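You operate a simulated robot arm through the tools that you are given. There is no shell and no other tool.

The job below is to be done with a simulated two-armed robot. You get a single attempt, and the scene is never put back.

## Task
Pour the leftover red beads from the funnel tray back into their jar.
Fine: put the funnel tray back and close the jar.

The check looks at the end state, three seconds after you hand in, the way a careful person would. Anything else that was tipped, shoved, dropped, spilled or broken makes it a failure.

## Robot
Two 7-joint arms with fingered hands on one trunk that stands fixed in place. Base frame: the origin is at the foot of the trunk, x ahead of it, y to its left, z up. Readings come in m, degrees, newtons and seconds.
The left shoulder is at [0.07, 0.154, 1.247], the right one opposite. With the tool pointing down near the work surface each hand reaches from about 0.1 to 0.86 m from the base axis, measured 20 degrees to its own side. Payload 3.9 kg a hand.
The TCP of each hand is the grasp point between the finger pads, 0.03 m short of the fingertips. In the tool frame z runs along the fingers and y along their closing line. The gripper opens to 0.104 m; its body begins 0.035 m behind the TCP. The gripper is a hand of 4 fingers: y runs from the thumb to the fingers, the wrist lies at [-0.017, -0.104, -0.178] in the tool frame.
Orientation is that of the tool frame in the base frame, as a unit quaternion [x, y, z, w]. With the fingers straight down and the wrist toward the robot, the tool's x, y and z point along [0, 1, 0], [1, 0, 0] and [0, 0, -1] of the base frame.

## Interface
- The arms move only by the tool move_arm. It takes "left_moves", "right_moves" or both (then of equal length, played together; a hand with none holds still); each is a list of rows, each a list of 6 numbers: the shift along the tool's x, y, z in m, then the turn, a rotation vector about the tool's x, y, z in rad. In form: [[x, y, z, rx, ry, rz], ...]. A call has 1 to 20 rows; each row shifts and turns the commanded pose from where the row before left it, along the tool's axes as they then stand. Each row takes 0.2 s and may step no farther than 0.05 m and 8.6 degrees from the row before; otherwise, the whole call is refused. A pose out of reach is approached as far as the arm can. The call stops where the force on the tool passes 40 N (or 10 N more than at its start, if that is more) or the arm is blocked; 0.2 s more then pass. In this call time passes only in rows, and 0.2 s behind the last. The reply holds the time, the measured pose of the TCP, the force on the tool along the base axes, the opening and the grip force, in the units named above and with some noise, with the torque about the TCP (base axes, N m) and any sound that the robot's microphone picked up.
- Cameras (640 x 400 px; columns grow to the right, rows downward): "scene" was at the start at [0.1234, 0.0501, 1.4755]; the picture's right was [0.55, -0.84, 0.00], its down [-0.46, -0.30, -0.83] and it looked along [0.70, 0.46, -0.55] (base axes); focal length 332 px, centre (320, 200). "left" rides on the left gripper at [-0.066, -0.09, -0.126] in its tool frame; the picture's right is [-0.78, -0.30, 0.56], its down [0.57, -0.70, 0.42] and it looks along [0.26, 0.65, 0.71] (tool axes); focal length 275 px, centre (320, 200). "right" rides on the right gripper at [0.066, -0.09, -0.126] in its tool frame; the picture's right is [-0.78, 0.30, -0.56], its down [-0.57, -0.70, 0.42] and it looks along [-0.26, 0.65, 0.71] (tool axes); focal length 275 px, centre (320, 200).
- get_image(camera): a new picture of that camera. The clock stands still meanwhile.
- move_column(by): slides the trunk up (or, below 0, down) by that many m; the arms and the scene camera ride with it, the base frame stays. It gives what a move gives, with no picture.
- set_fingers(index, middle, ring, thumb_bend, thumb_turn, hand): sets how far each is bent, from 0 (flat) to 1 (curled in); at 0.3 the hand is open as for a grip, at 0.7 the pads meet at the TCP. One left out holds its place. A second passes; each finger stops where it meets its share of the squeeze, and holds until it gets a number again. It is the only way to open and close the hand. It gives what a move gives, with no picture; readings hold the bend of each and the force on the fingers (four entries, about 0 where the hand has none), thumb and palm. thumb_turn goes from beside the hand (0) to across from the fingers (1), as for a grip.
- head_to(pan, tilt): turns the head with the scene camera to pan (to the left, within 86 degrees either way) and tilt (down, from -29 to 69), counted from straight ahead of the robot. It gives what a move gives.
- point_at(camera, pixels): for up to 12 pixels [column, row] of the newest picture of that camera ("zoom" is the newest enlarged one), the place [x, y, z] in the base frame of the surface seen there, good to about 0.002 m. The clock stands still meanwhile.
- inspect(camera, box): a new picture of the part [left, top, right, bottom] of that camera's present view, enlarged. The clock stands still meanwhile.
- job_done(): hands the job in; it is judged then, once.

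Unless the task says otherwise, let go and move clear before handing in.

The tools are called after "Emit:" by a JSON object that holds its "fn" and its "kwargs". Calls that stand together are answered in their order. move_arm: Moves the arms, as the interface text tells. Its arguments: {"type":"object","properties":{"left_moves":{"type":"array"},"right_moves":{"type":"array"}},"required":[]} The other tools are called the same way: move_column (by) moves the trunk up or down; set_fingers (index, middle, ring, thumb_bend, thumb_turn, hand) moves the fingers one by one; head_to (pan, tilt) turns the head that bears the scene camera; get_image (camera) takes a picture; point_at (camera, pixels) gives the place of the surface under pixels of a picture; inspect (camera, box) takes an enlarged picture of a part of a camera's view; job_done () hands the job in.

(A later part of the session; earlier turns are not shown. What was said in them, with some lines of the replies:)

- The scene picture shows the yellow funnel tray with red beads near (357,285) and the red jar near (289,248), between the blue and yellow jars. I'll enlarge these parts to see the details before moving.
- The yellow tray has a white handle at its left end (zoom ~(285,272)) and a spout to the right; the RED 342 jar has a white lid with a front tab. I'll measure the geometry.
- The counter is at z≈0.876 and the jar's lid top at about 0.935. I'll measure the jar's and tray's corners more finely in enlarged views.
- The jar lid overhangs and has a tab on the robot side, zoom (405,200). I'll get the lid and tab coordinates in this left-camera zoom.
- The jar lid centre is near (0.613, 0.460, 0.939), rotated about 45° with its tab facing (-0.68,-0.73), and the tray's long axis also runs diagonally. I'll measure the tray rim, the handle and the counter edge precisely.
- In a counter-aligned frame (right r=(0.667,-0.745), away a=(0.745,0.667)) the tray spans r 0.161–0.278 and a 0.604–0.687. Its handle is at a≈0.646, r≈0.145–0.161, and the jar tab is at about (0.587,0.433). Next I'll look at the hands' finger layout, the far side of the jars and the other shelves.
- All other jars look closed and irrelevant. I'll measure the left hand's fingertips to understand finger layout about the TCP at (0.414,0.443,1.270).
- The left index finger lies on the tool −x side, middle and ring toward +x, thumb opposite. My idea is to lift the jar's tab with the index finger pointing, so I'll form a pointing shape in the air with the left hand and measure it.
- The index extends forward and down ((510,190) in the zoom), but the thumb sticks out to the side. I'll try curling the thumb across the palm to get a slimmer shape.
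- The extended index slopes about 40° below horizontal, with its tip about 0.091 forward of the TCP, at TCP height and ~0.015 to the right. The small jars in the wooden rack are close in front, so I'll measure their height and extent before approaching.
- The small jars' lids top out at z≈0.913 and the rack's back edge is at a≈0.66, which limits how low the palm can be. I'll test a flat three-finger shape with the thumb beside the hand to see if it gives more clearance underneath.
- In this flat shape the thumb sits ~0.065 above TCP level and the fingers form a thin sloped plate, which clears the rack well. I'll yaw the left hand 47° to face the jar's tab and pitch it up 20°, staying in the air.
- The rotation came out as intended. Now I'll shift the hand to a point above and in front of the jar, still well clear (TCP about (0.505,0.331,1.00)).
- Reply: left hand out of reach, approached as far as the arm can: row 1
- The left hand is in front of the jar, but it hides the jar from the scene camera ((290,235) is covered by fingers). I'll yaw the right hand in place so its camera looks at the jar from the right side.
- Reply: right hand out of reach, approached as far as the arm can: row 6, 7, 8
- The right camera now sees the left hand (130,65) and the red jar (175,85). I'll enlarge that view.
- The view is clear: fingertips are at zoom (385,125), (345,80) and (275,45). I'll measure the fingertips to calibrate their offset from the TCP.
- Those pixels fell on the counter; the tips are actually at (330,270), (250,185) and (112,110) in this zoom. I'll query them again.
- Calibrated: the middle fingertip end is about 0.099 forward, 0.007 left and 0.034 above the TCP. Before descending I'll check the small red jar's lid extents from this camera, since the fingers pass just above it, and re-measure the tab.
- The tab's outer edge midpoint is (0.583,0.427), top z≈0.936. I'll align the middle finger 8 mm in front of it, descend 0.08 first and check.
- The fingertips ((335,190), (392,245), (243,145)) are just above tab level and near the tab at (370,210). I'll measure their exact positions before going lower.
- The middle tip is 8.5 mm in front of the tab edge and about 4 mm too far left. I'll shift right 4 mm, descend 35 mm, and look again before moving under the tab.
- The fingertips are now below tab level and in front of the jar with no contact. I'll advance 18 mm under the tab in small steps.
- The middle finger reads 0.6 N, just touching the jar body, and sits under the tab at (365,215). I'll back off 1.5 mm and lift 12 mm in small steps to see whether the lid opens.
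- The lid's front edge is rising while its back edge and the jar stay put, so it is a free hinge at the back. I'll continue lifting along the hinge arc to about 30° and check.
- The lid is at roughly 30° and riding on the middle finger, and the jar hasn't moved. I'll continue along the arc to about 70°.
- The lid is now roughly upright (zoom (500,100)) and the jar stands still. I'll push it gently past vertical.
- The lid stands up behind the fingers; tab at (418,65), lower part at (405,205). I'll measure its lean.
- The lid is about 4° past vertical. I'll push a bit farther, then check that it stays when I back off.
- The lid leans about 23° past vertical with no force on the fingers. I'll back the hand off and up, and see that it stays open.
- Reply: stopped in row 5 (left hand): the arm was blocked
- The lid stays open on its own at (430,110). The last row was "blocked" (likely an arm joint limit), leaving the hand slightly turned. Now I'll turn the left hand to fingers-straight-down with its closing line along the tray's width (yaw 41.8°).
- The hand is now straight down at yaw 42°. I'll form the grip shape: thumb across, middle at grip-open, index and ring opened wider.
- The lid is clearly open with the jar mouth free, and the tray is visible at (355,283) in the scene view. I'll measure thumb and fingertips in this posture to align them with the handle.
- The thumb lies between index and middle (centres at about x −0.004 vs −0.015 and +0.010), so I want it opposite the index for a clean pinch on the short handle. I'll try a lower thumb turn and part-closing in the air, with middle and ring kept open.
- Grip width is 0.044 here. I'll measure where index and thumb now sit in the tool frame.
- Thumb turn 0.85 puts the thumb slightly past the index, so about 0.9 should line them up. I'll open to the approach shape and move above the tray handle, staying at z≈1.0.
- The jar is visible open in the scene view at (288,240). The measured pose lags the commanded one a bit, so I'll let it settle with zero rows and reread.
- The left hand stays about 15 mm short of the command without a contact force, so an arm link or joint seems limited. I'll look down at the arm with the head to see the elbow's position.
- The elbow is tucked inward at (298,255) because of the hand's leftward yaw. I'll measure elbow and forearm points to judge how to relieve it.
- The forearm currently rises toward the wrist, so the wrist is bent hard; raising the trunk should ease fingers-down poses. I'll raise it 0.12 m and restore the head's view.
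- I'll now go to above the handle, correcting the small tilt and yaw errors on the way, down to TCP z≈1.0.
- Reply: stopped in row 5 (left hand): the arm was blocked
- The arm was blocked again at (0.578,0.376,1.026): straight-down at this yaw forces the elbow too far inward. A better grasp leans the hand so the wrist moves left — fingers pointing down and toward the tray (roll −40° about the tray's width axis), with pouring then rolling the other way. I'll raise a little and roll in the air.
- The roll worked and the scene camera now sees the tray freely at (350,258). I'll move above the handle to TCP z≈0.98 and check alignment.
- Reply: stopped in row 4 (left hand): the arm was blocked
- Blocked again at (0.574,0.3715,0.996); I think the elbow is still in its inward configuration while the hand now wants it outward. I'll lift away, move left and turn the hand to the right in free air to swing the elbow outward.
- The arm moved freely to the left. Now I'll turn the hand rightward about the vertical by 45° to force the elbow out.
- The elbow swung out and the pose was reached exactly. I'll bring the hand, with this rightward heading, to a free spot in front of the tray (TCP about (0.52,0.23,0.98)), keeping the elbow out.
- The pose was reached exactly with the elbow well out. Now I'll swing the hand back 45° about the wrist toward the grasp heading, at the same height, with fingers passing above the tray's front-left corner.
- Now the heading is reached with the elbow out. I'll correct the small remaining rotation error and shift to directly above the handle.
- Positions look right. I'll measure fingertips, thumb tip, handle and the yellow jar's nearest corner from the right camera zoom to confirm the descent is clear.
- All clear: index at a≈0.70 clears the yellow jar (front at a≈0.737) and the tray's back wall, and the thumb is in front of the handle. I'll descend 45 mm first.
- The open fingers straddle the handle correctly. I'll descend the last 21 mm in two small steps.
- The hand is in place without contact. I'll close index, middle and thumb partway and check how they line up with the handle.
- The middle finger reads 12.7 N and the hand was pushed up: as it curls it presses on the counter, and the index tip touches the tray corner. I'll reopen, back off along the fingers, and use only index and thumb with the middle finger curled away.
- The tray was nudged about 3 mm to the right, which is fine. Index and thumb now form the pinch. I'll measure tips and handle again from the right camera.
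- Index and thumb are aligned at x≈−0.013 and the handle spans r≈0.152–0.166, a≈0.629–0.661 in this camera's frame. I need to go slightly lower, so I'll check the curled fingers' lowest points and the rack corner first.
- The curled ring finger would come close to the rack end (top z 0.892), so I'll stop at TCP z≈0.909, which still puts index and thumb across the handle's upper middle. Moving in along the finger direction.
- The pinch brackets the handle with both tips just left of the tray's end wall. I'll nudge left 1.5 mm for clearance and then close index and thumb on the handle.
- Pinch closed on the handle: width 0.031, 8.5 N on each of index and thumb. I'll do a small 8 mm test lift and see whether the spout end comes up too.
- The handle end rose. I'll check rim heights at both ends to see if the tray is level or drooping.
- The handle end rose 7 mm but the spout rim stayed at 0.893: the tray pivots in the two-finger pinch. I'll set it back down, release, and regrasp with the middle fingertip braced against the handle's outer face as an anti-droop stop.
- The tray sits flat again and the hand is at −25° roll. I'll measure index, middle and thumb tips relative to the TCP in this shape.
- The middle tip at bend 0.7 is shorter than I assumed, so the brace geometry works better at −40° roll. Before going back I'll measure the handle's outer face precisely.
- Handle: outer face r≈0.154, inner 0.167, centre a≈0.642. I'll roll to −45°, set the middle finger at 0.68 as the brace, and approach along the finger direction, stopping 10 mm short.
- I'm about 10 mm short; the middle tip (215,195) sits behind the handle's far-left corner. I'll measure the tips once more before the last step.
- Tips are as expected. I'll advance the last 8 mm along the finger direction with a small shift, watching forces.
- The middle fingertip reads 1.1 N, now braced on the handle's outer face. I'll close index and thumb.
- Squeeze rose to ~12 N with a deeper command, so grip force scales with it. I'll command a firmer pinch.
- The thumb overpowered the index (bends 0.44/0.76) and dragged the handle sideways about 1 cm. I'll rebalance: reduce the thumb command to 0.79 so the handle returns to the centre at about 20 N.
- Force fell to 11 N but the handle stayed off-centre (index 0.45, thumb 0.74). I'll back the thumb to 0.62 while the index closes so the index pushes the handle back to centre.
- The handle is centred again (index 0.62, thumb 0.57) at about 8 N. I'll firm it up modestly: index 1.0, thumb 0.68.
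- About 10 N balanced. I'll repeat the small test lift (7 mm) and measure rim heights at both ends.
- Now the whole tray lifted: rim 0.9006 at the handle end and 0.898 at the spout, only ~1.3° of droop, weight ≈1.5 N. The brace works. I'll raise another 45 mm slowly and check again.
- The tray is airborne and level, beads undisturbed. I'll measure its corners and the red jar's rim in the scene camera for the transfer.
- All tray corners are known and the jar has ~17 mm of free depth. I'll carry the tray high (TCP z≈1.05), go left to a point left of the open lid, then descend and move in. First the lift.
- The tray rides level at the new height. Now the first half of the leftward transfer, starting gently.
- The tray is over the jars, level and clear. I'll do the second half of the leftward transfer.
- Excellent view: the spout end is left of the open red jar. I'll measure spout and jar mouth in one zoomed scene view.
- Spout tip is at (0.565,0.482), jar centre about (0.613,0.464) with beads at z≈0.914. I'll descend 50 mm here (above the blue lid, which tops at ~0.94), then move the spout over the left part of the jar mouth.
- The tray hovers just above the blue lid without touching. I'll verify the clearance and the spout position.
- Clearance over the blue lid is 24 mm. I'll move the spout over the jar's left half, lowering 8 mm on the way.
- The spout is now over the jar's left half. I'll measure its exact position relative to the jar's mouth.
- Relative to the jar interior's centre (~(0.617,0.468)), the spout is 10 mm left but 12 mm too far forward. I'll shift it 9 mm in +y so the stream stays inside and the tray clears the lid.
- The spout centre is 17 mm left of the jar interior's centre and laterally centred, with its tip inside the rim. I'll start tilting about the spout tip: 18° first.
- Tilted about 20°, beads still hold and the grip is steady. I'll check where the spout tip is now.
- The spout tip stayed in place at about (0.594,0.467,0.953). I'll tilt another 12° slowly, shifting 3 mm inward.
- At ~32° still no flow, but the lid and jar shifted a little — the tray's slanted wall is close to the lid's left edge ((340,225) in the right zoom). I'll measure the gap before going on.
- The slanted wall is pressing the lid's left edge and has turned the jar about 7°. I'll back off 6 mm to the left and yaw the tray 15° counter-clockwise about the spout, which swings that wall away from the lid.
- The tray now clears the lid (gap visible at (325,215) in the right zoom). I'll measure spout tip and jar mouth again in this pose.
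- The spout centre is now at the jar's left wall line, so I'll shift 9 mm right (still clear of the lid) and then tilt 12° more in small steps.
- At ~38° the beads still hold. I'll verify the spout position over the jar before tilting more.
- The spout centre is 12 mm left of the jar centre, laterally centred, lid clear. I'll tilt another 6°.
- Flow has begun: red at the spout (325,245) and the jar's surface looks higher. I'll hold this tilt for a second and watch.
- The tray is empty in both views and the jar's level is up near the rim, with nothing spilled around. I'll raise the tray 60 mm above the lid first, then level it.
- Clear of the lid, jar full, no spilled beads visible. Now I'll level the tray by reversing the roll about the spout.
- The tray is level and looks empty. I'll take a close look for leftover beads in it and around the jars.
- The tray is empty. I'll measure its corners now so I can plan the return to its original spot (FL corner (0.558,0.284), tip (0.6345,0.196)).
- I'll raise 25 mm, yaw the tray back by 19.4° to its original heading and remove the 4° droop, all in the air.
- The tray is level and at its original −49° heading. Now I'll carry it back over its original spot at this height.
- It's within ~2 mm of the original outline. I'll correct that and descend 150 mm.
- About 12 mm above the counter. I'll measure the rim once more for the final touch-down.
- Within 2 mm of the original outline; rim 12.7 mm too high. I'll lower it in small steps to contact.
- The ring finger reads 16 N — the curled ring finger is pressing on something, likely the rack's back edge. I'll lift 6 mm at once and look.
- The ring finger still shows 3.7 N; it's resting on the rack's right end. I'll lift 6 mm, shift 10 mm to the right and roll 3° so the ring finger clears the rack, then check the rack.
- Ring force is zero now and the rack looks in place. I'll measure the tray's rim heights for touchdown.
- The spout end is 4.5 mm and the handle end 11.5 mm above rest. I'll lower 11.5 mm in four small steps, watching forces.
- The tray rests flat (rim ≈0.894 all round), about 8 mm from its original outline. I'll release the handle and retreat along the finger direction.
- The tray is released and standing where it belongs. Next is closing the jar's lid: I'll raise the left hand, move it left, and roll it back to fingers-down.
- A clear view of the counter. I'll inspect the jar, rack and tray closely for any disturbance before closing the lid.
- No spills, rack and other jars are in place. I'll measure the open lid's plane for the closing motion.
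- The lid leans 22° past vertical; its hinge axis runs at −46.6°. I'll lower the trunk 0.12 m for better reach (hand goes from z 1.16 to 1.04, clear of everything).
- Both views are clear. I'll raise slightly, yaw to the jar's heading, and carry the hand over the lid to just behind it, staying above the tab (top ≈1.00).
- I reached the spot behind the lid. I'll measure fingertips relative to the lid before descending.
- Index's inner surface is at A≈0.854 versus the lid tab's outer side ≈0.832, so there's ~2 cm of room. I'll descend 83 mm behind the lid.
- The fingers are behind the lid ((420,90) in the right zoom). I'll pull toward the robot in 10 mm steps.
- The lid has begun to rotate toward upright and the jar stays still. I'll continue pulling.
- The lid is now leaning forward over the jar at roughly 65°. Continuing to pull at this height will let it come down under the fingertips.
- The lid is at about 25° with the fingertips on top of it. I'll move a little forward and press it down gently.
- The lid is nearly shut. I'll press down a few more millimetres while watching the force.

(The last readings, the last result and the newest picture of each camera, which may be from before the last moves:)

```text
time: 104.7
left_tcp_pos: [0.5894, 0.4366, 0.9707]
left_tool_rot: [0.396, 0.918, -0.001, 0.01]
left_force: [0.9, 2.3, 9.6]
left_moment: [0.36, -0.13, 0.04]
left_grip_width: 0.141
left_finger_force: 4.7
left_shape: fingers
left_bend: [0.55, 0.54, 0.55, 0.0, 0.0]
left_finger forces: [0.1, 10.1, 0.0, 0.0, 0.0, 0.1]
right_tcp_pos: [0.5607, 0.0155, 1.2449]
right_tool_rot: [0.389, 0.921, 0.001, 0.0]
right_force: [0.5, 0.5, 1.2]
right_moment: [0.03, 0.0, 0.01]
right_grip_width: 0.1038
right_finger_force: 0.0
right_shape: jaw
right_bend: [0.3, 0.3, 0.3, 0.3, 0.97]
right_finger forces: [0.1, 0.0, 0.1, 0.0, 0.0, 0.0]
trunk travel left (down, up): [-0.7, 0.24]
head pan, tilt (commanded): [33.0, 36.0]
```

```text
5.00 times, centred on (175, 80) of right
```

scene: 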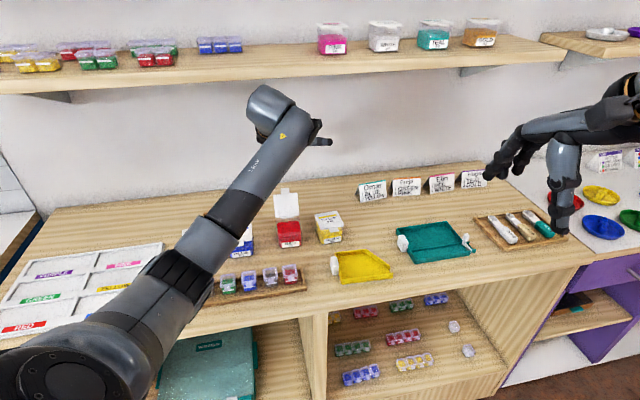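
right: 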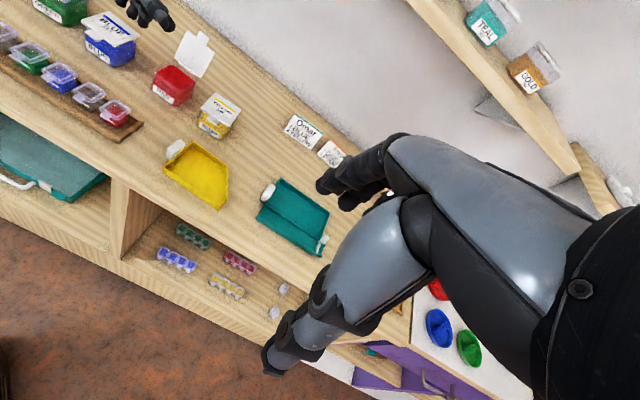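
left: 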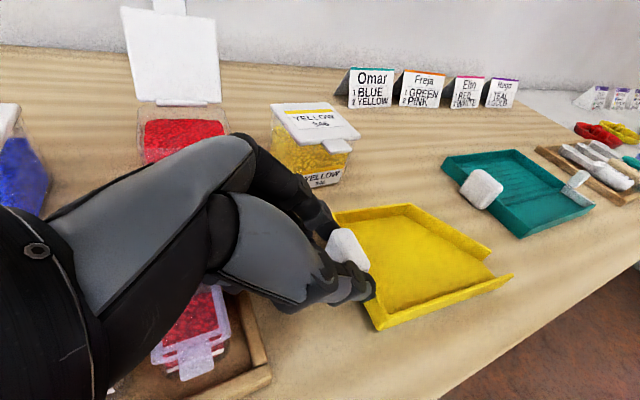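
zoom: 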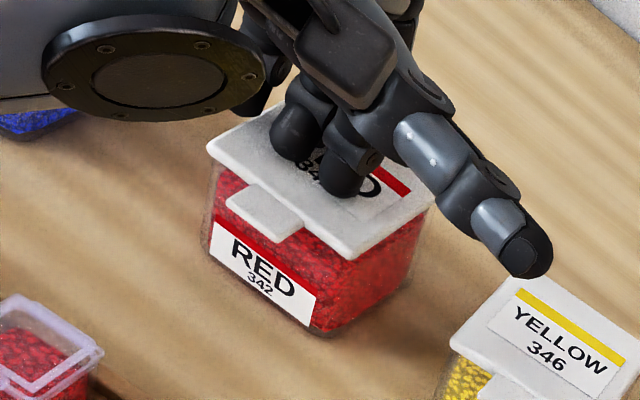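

10 N on the middle finger: the lid is firmly down. I'll lift the hand straight up and verify the lid is fully closed.

Emit:
{"fn": "move_arm", "kwargs": {"left_moves": [[0, 0, -0.01, 0, 0, 0], [0, 0, -0.03, 0, 0, 0], [0, 0, -0.04, 0, 0, 0], [0, 0, -0.04, 0, 0, 0], [0, 0, 0, 0, 0, 0]]}}

Emit:
{"fn": "get_image", "kwargs": {"camera": "scene"}}

Emit:
{"fn": "inspect", "kwargs": {"camera": "right", "box": [130, 40, 230, 120]}}

```text
time: 105.9
left_tcp_pos: [0.5891, 0.438, 1.0866]
left_tool_rot: [0.396, 0.918, -0.003, 0.008]
left_force: [0.5, -0.1, -0.7]
left_moment: [0.04, 0.02, 0.01]
left_grip_width: 0.1411
left_finger_force: 0.0
left_shape: fingers
left_bend: [0.55, 0.55, 0.55, 0.0, 0.0]
left_finger forces: [0.0, 0.0, 0.0, 0.0, 0.1, 0.1]
right_tcp_pos: [0.5627, 0.0158, 1.2448]
right_tool_rot: [0.39, 0.921, 0.0, -0.001]
right_force: [0.7, -0.3, -0.4]
right_moment: [0.02, 0.03, 0.01]
right_grip_width: 0.1037
right_finger_force: 0.0
right_shape: jaw
right_bend: [0.3, 0.3, 0.3, 0.3, 0.97]
right_finger forces: [0.0, 0.0, 0.1, 0.0, 0.0, 0.0]
trunk travel left (down, up): [-0.7, 0.24]
head pan, tilt (commanded): [33.0, 36.0]
```

```text
taken
```

scene: 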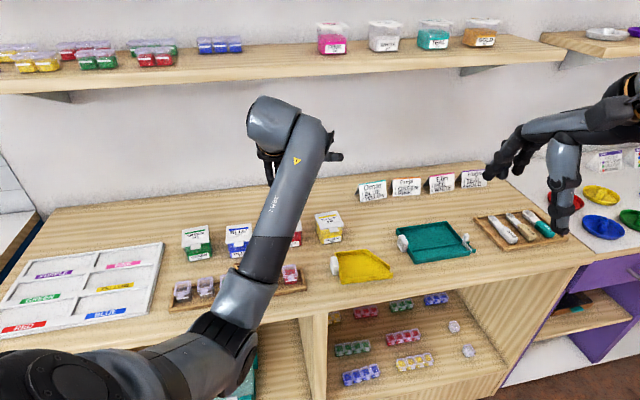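

```text
5.00 times, centred on (180, 80) of right
```

zoom: 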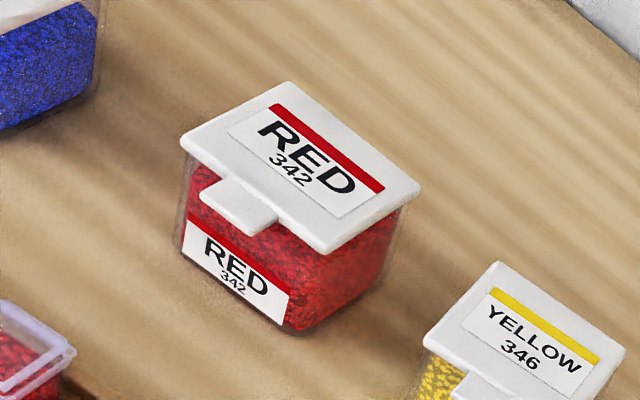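

The lid looks shut. I'll compare heights of its four corners and the tab with the neighbouring jar.

Emit:
{"fn": "point_at", "kwargs": {"camera": "zoom", "pixels": [[192, 143], [288, 90], [412, 182], [322, 242], [215, 190], [255, 220], [300, 170], [435, 340], [500, 270], [610, 345]]}}

```text
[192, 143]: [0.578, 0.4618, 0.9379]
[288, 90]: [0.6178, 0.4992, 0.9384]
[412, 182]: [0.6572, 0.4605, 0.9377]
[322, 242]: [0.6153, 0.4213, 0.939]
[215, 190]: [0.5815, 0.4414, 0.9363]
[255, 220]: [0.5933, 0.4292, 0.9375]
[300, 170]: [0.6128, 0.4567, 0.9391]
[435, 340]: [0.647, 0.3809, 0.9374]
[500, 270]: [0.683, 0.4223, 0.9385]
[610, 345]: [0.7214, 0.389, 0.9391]
```

All lid corners are at 0.938–0.939, level with the yellow jar's lid — closed, and the jar is where it was. I'll move the left hand up and away.

Emit:
{"fn": "move_arm", "kwargs": {"left_moves": [[0, 0, -0.03, 0, 0, 0.08], [0, 0, -0.03, 0, 0, 0.08], [0, -0.015, -0.03, 0, 0, 0.08], [0, -0.02, -0.02, 0, 0, 0.08], [0.01, -0.02, -0.01, 0, 0, 0.08], [0.01, -0.02, 0, 0, 0, 0.08], [0.01, -0.02, 0, 0, 0, 0], [0.01, -0.02, 0, 0, 0, 0], [0, 0, 0, 0, 0, 0]]}}

Emit:
{"fn": "get_image", "kwargs": {"camera": "scene"}}

Emit:
{"fn": "inspect", "kwargs": {"camera": "right", "box": [0, 0, 340, 240]}}

```text
time: 107.9
left_tcp_pos: [0.4687, 0.4336, 1.2065]
left_tool_rot: [0.603, 0.798, -0.003, 0.009]
left_force: [-0.2, 0.4, 0.7]
left_moment: [-0.01, 0.0, -0.01]
left_grip_width: 0.1412
left_finger_force: 0.1
left_shape: fingers
left_bend: [0.55, 0.55, 0.55, 0.0, 0.0]
left_finger forces: [0.1, 0.0, 0.0, 0.1, 0.0, 0.1]
right_tcp_pos: [0.5625, 0.0166, 1.2443]
right_tool_rot: [0.39, 0.921, -0.001, 0.0]
right_force: [-0.3, 0.5, -0.2]
right_moment: [-0.03, 0.03, 0.01]
right_grip_width: 0.1037
right_finger_force: 0.0
right_shape: jaw
right_bend: [0.3, 0.3, 0.3, 0.3, 0.97]
right_finger forces: [0.0, 0.1, 0.0, 0.0, 0.0, 0.1]
trunk travel left (down, up): [-0.7, 0.24]
head pan, tilt (commanded): [33.0, 36.0]
```

```text
taken
```

scene: 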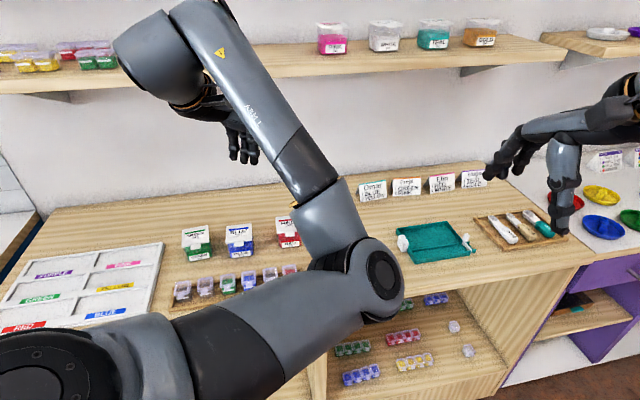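

```text
1.67 times, centred on (170, 120) of right
```

zoom: 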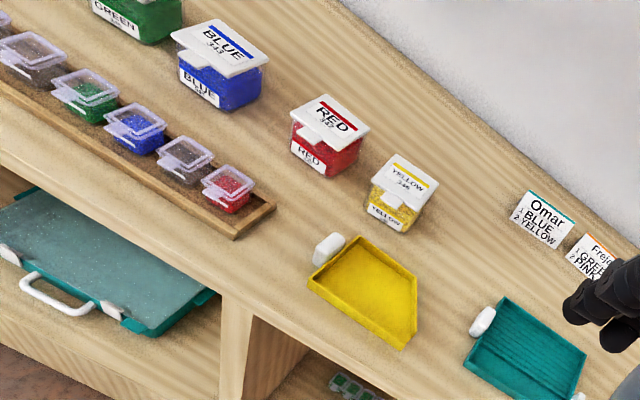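

The jar is closed, the tray back in place, and nothing else looks disturbed. The elbow swung forward, so I'll check it isn't near anything and settle the hand in a relaxed clear pose.

Emit:
{"fn": "point_at", "kwargs": {"camera": "scene", "pixels": [[370, 290], [340, 240], [300, 160], [400, 290], [385, 315], [250, 330]]}}

Emit:
{"fn": "set_fingers", "kwargs": {"hand": "left", "index": 0.3, "middle": 0.3, "ring": 0.3, "thumb_bend": 0.3, "thumb_turn": 0.97}}

```text
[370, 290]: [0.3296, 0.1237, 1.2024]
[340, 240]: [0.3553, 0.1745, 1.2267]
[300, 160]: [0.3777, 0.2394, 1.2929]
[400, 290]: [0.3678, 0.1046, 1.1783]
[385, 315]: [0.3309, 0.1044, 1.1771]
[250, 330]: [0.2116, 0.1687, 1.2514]
```

```text
time: 108.9
left_tcp_pos: [0.4677, 0.4322, 1.2069]
left_tool_rot: [0.603, 0.798, -0.001, 0.009]
left_force: [0.4, 0.3, 0.3]
left_moment: [-0.03, 0.0, 0.04]
left_grip_width: 0.1053
left_finger_force: 0.0
left_shape: fingers
left_bend: [0.3, 0.3, 0.3, 0.3, 0.94]
left_finger forces: [0.0, 0.1, 0.0, 0.0, 0.1, 0.1]
right_tcp_pos: [0.563, 0.0168, 1.2456]
right_tool_rot: [0.391, 0.921, 0.0, 0.0]
right_force: [1.0, -0.3, 0.1]
right_moment: [0.0, 0.0, -0.01]
right_grip_width: 0.1036
right_finger_force: 0.1
right_shape: jaw
right_bend: [0.3, 0.3, 0.3, 0.3, 0.97]
right_finger forces: [0.0, 0.0, 0.1, 0.0, 0.1, 0.0]
trunk travel left (down, up): [-0.7, 0.24]
head pan, tilt (commanded): [33.0, 36.0]
```

The elbow is in free air at z≈1.18. One last close inspection of the tray, jar surroundings and rack.

Emit:
{"fn": "inspect", "kwargs": {"camera": "right", "box": [140, 50, 260, 220]}}

Emit:
{"fn": "inspect", "kwargs": {"camera": "right", "box": [0, 0, 180, 150]}}

Emit:
{"fn": "get_image", "kwargs": {"camera": "left"}}

```text
2.35 times, centred on (200, 135) of right
```

zoom: 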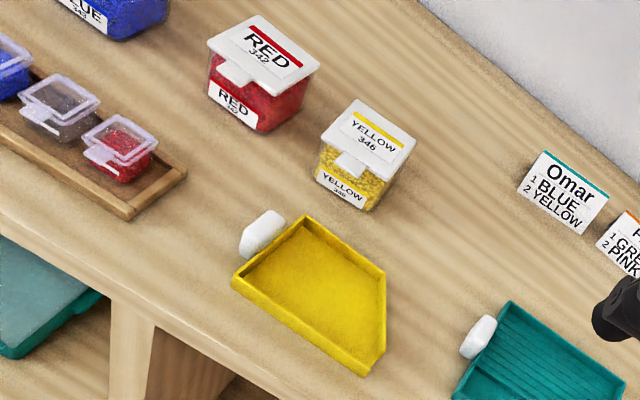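

```text
2.67 times, centred on (90, 75) of right
```

zoom: 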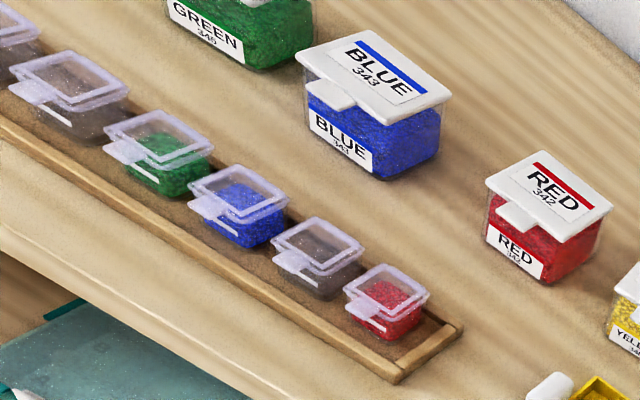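

```text
taken
```

left: 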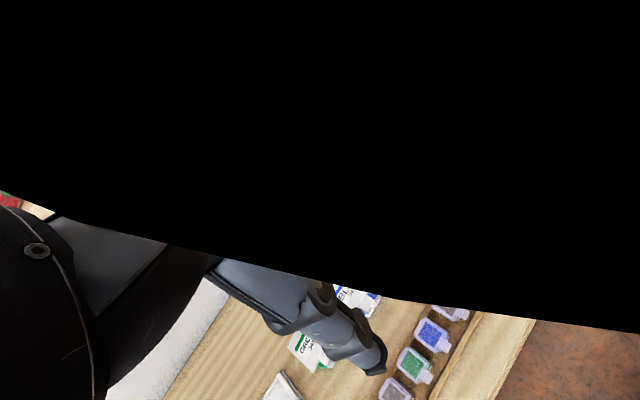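

The pictures show the RED jar closed (lid flat at z≈0.939), the yellow tray empty and standing back at its place (zoom (310,295)). The rack and the other jars look undisturbed, there are no stray beads, and both hands are clear. I'm handing in the job.

Emit:
{"fn": "job_done", "kwargs": {}}

```text
The job is handed in.
```

The red beads from the funnel tray are back in the RED 342 jar, the lid is shut, and the empty tray is back on the counter. I've handed the job in; no verdict has come back yet.

- **Beads:** The last pictures show no beads left in the tray and none on the counter.
- **Jar:** The lid sits flat at all four corners, level with the yellow jar's lid. While pouring, the tray pushed against the open lid and turned the jar by about 7°. It ended within a few millimetres of where it started.
- **Tray:** It stands about 8 mm to the right of its original spot. I shifted it because my ring finger touched the small-jar rack during the first try at putting it down.
- **Rack:** That finger pressed on the end of the rack with about 16 N for a moment. The rack and its small jars look undisturbed in the pictures.

Both hands are clear of the counter.
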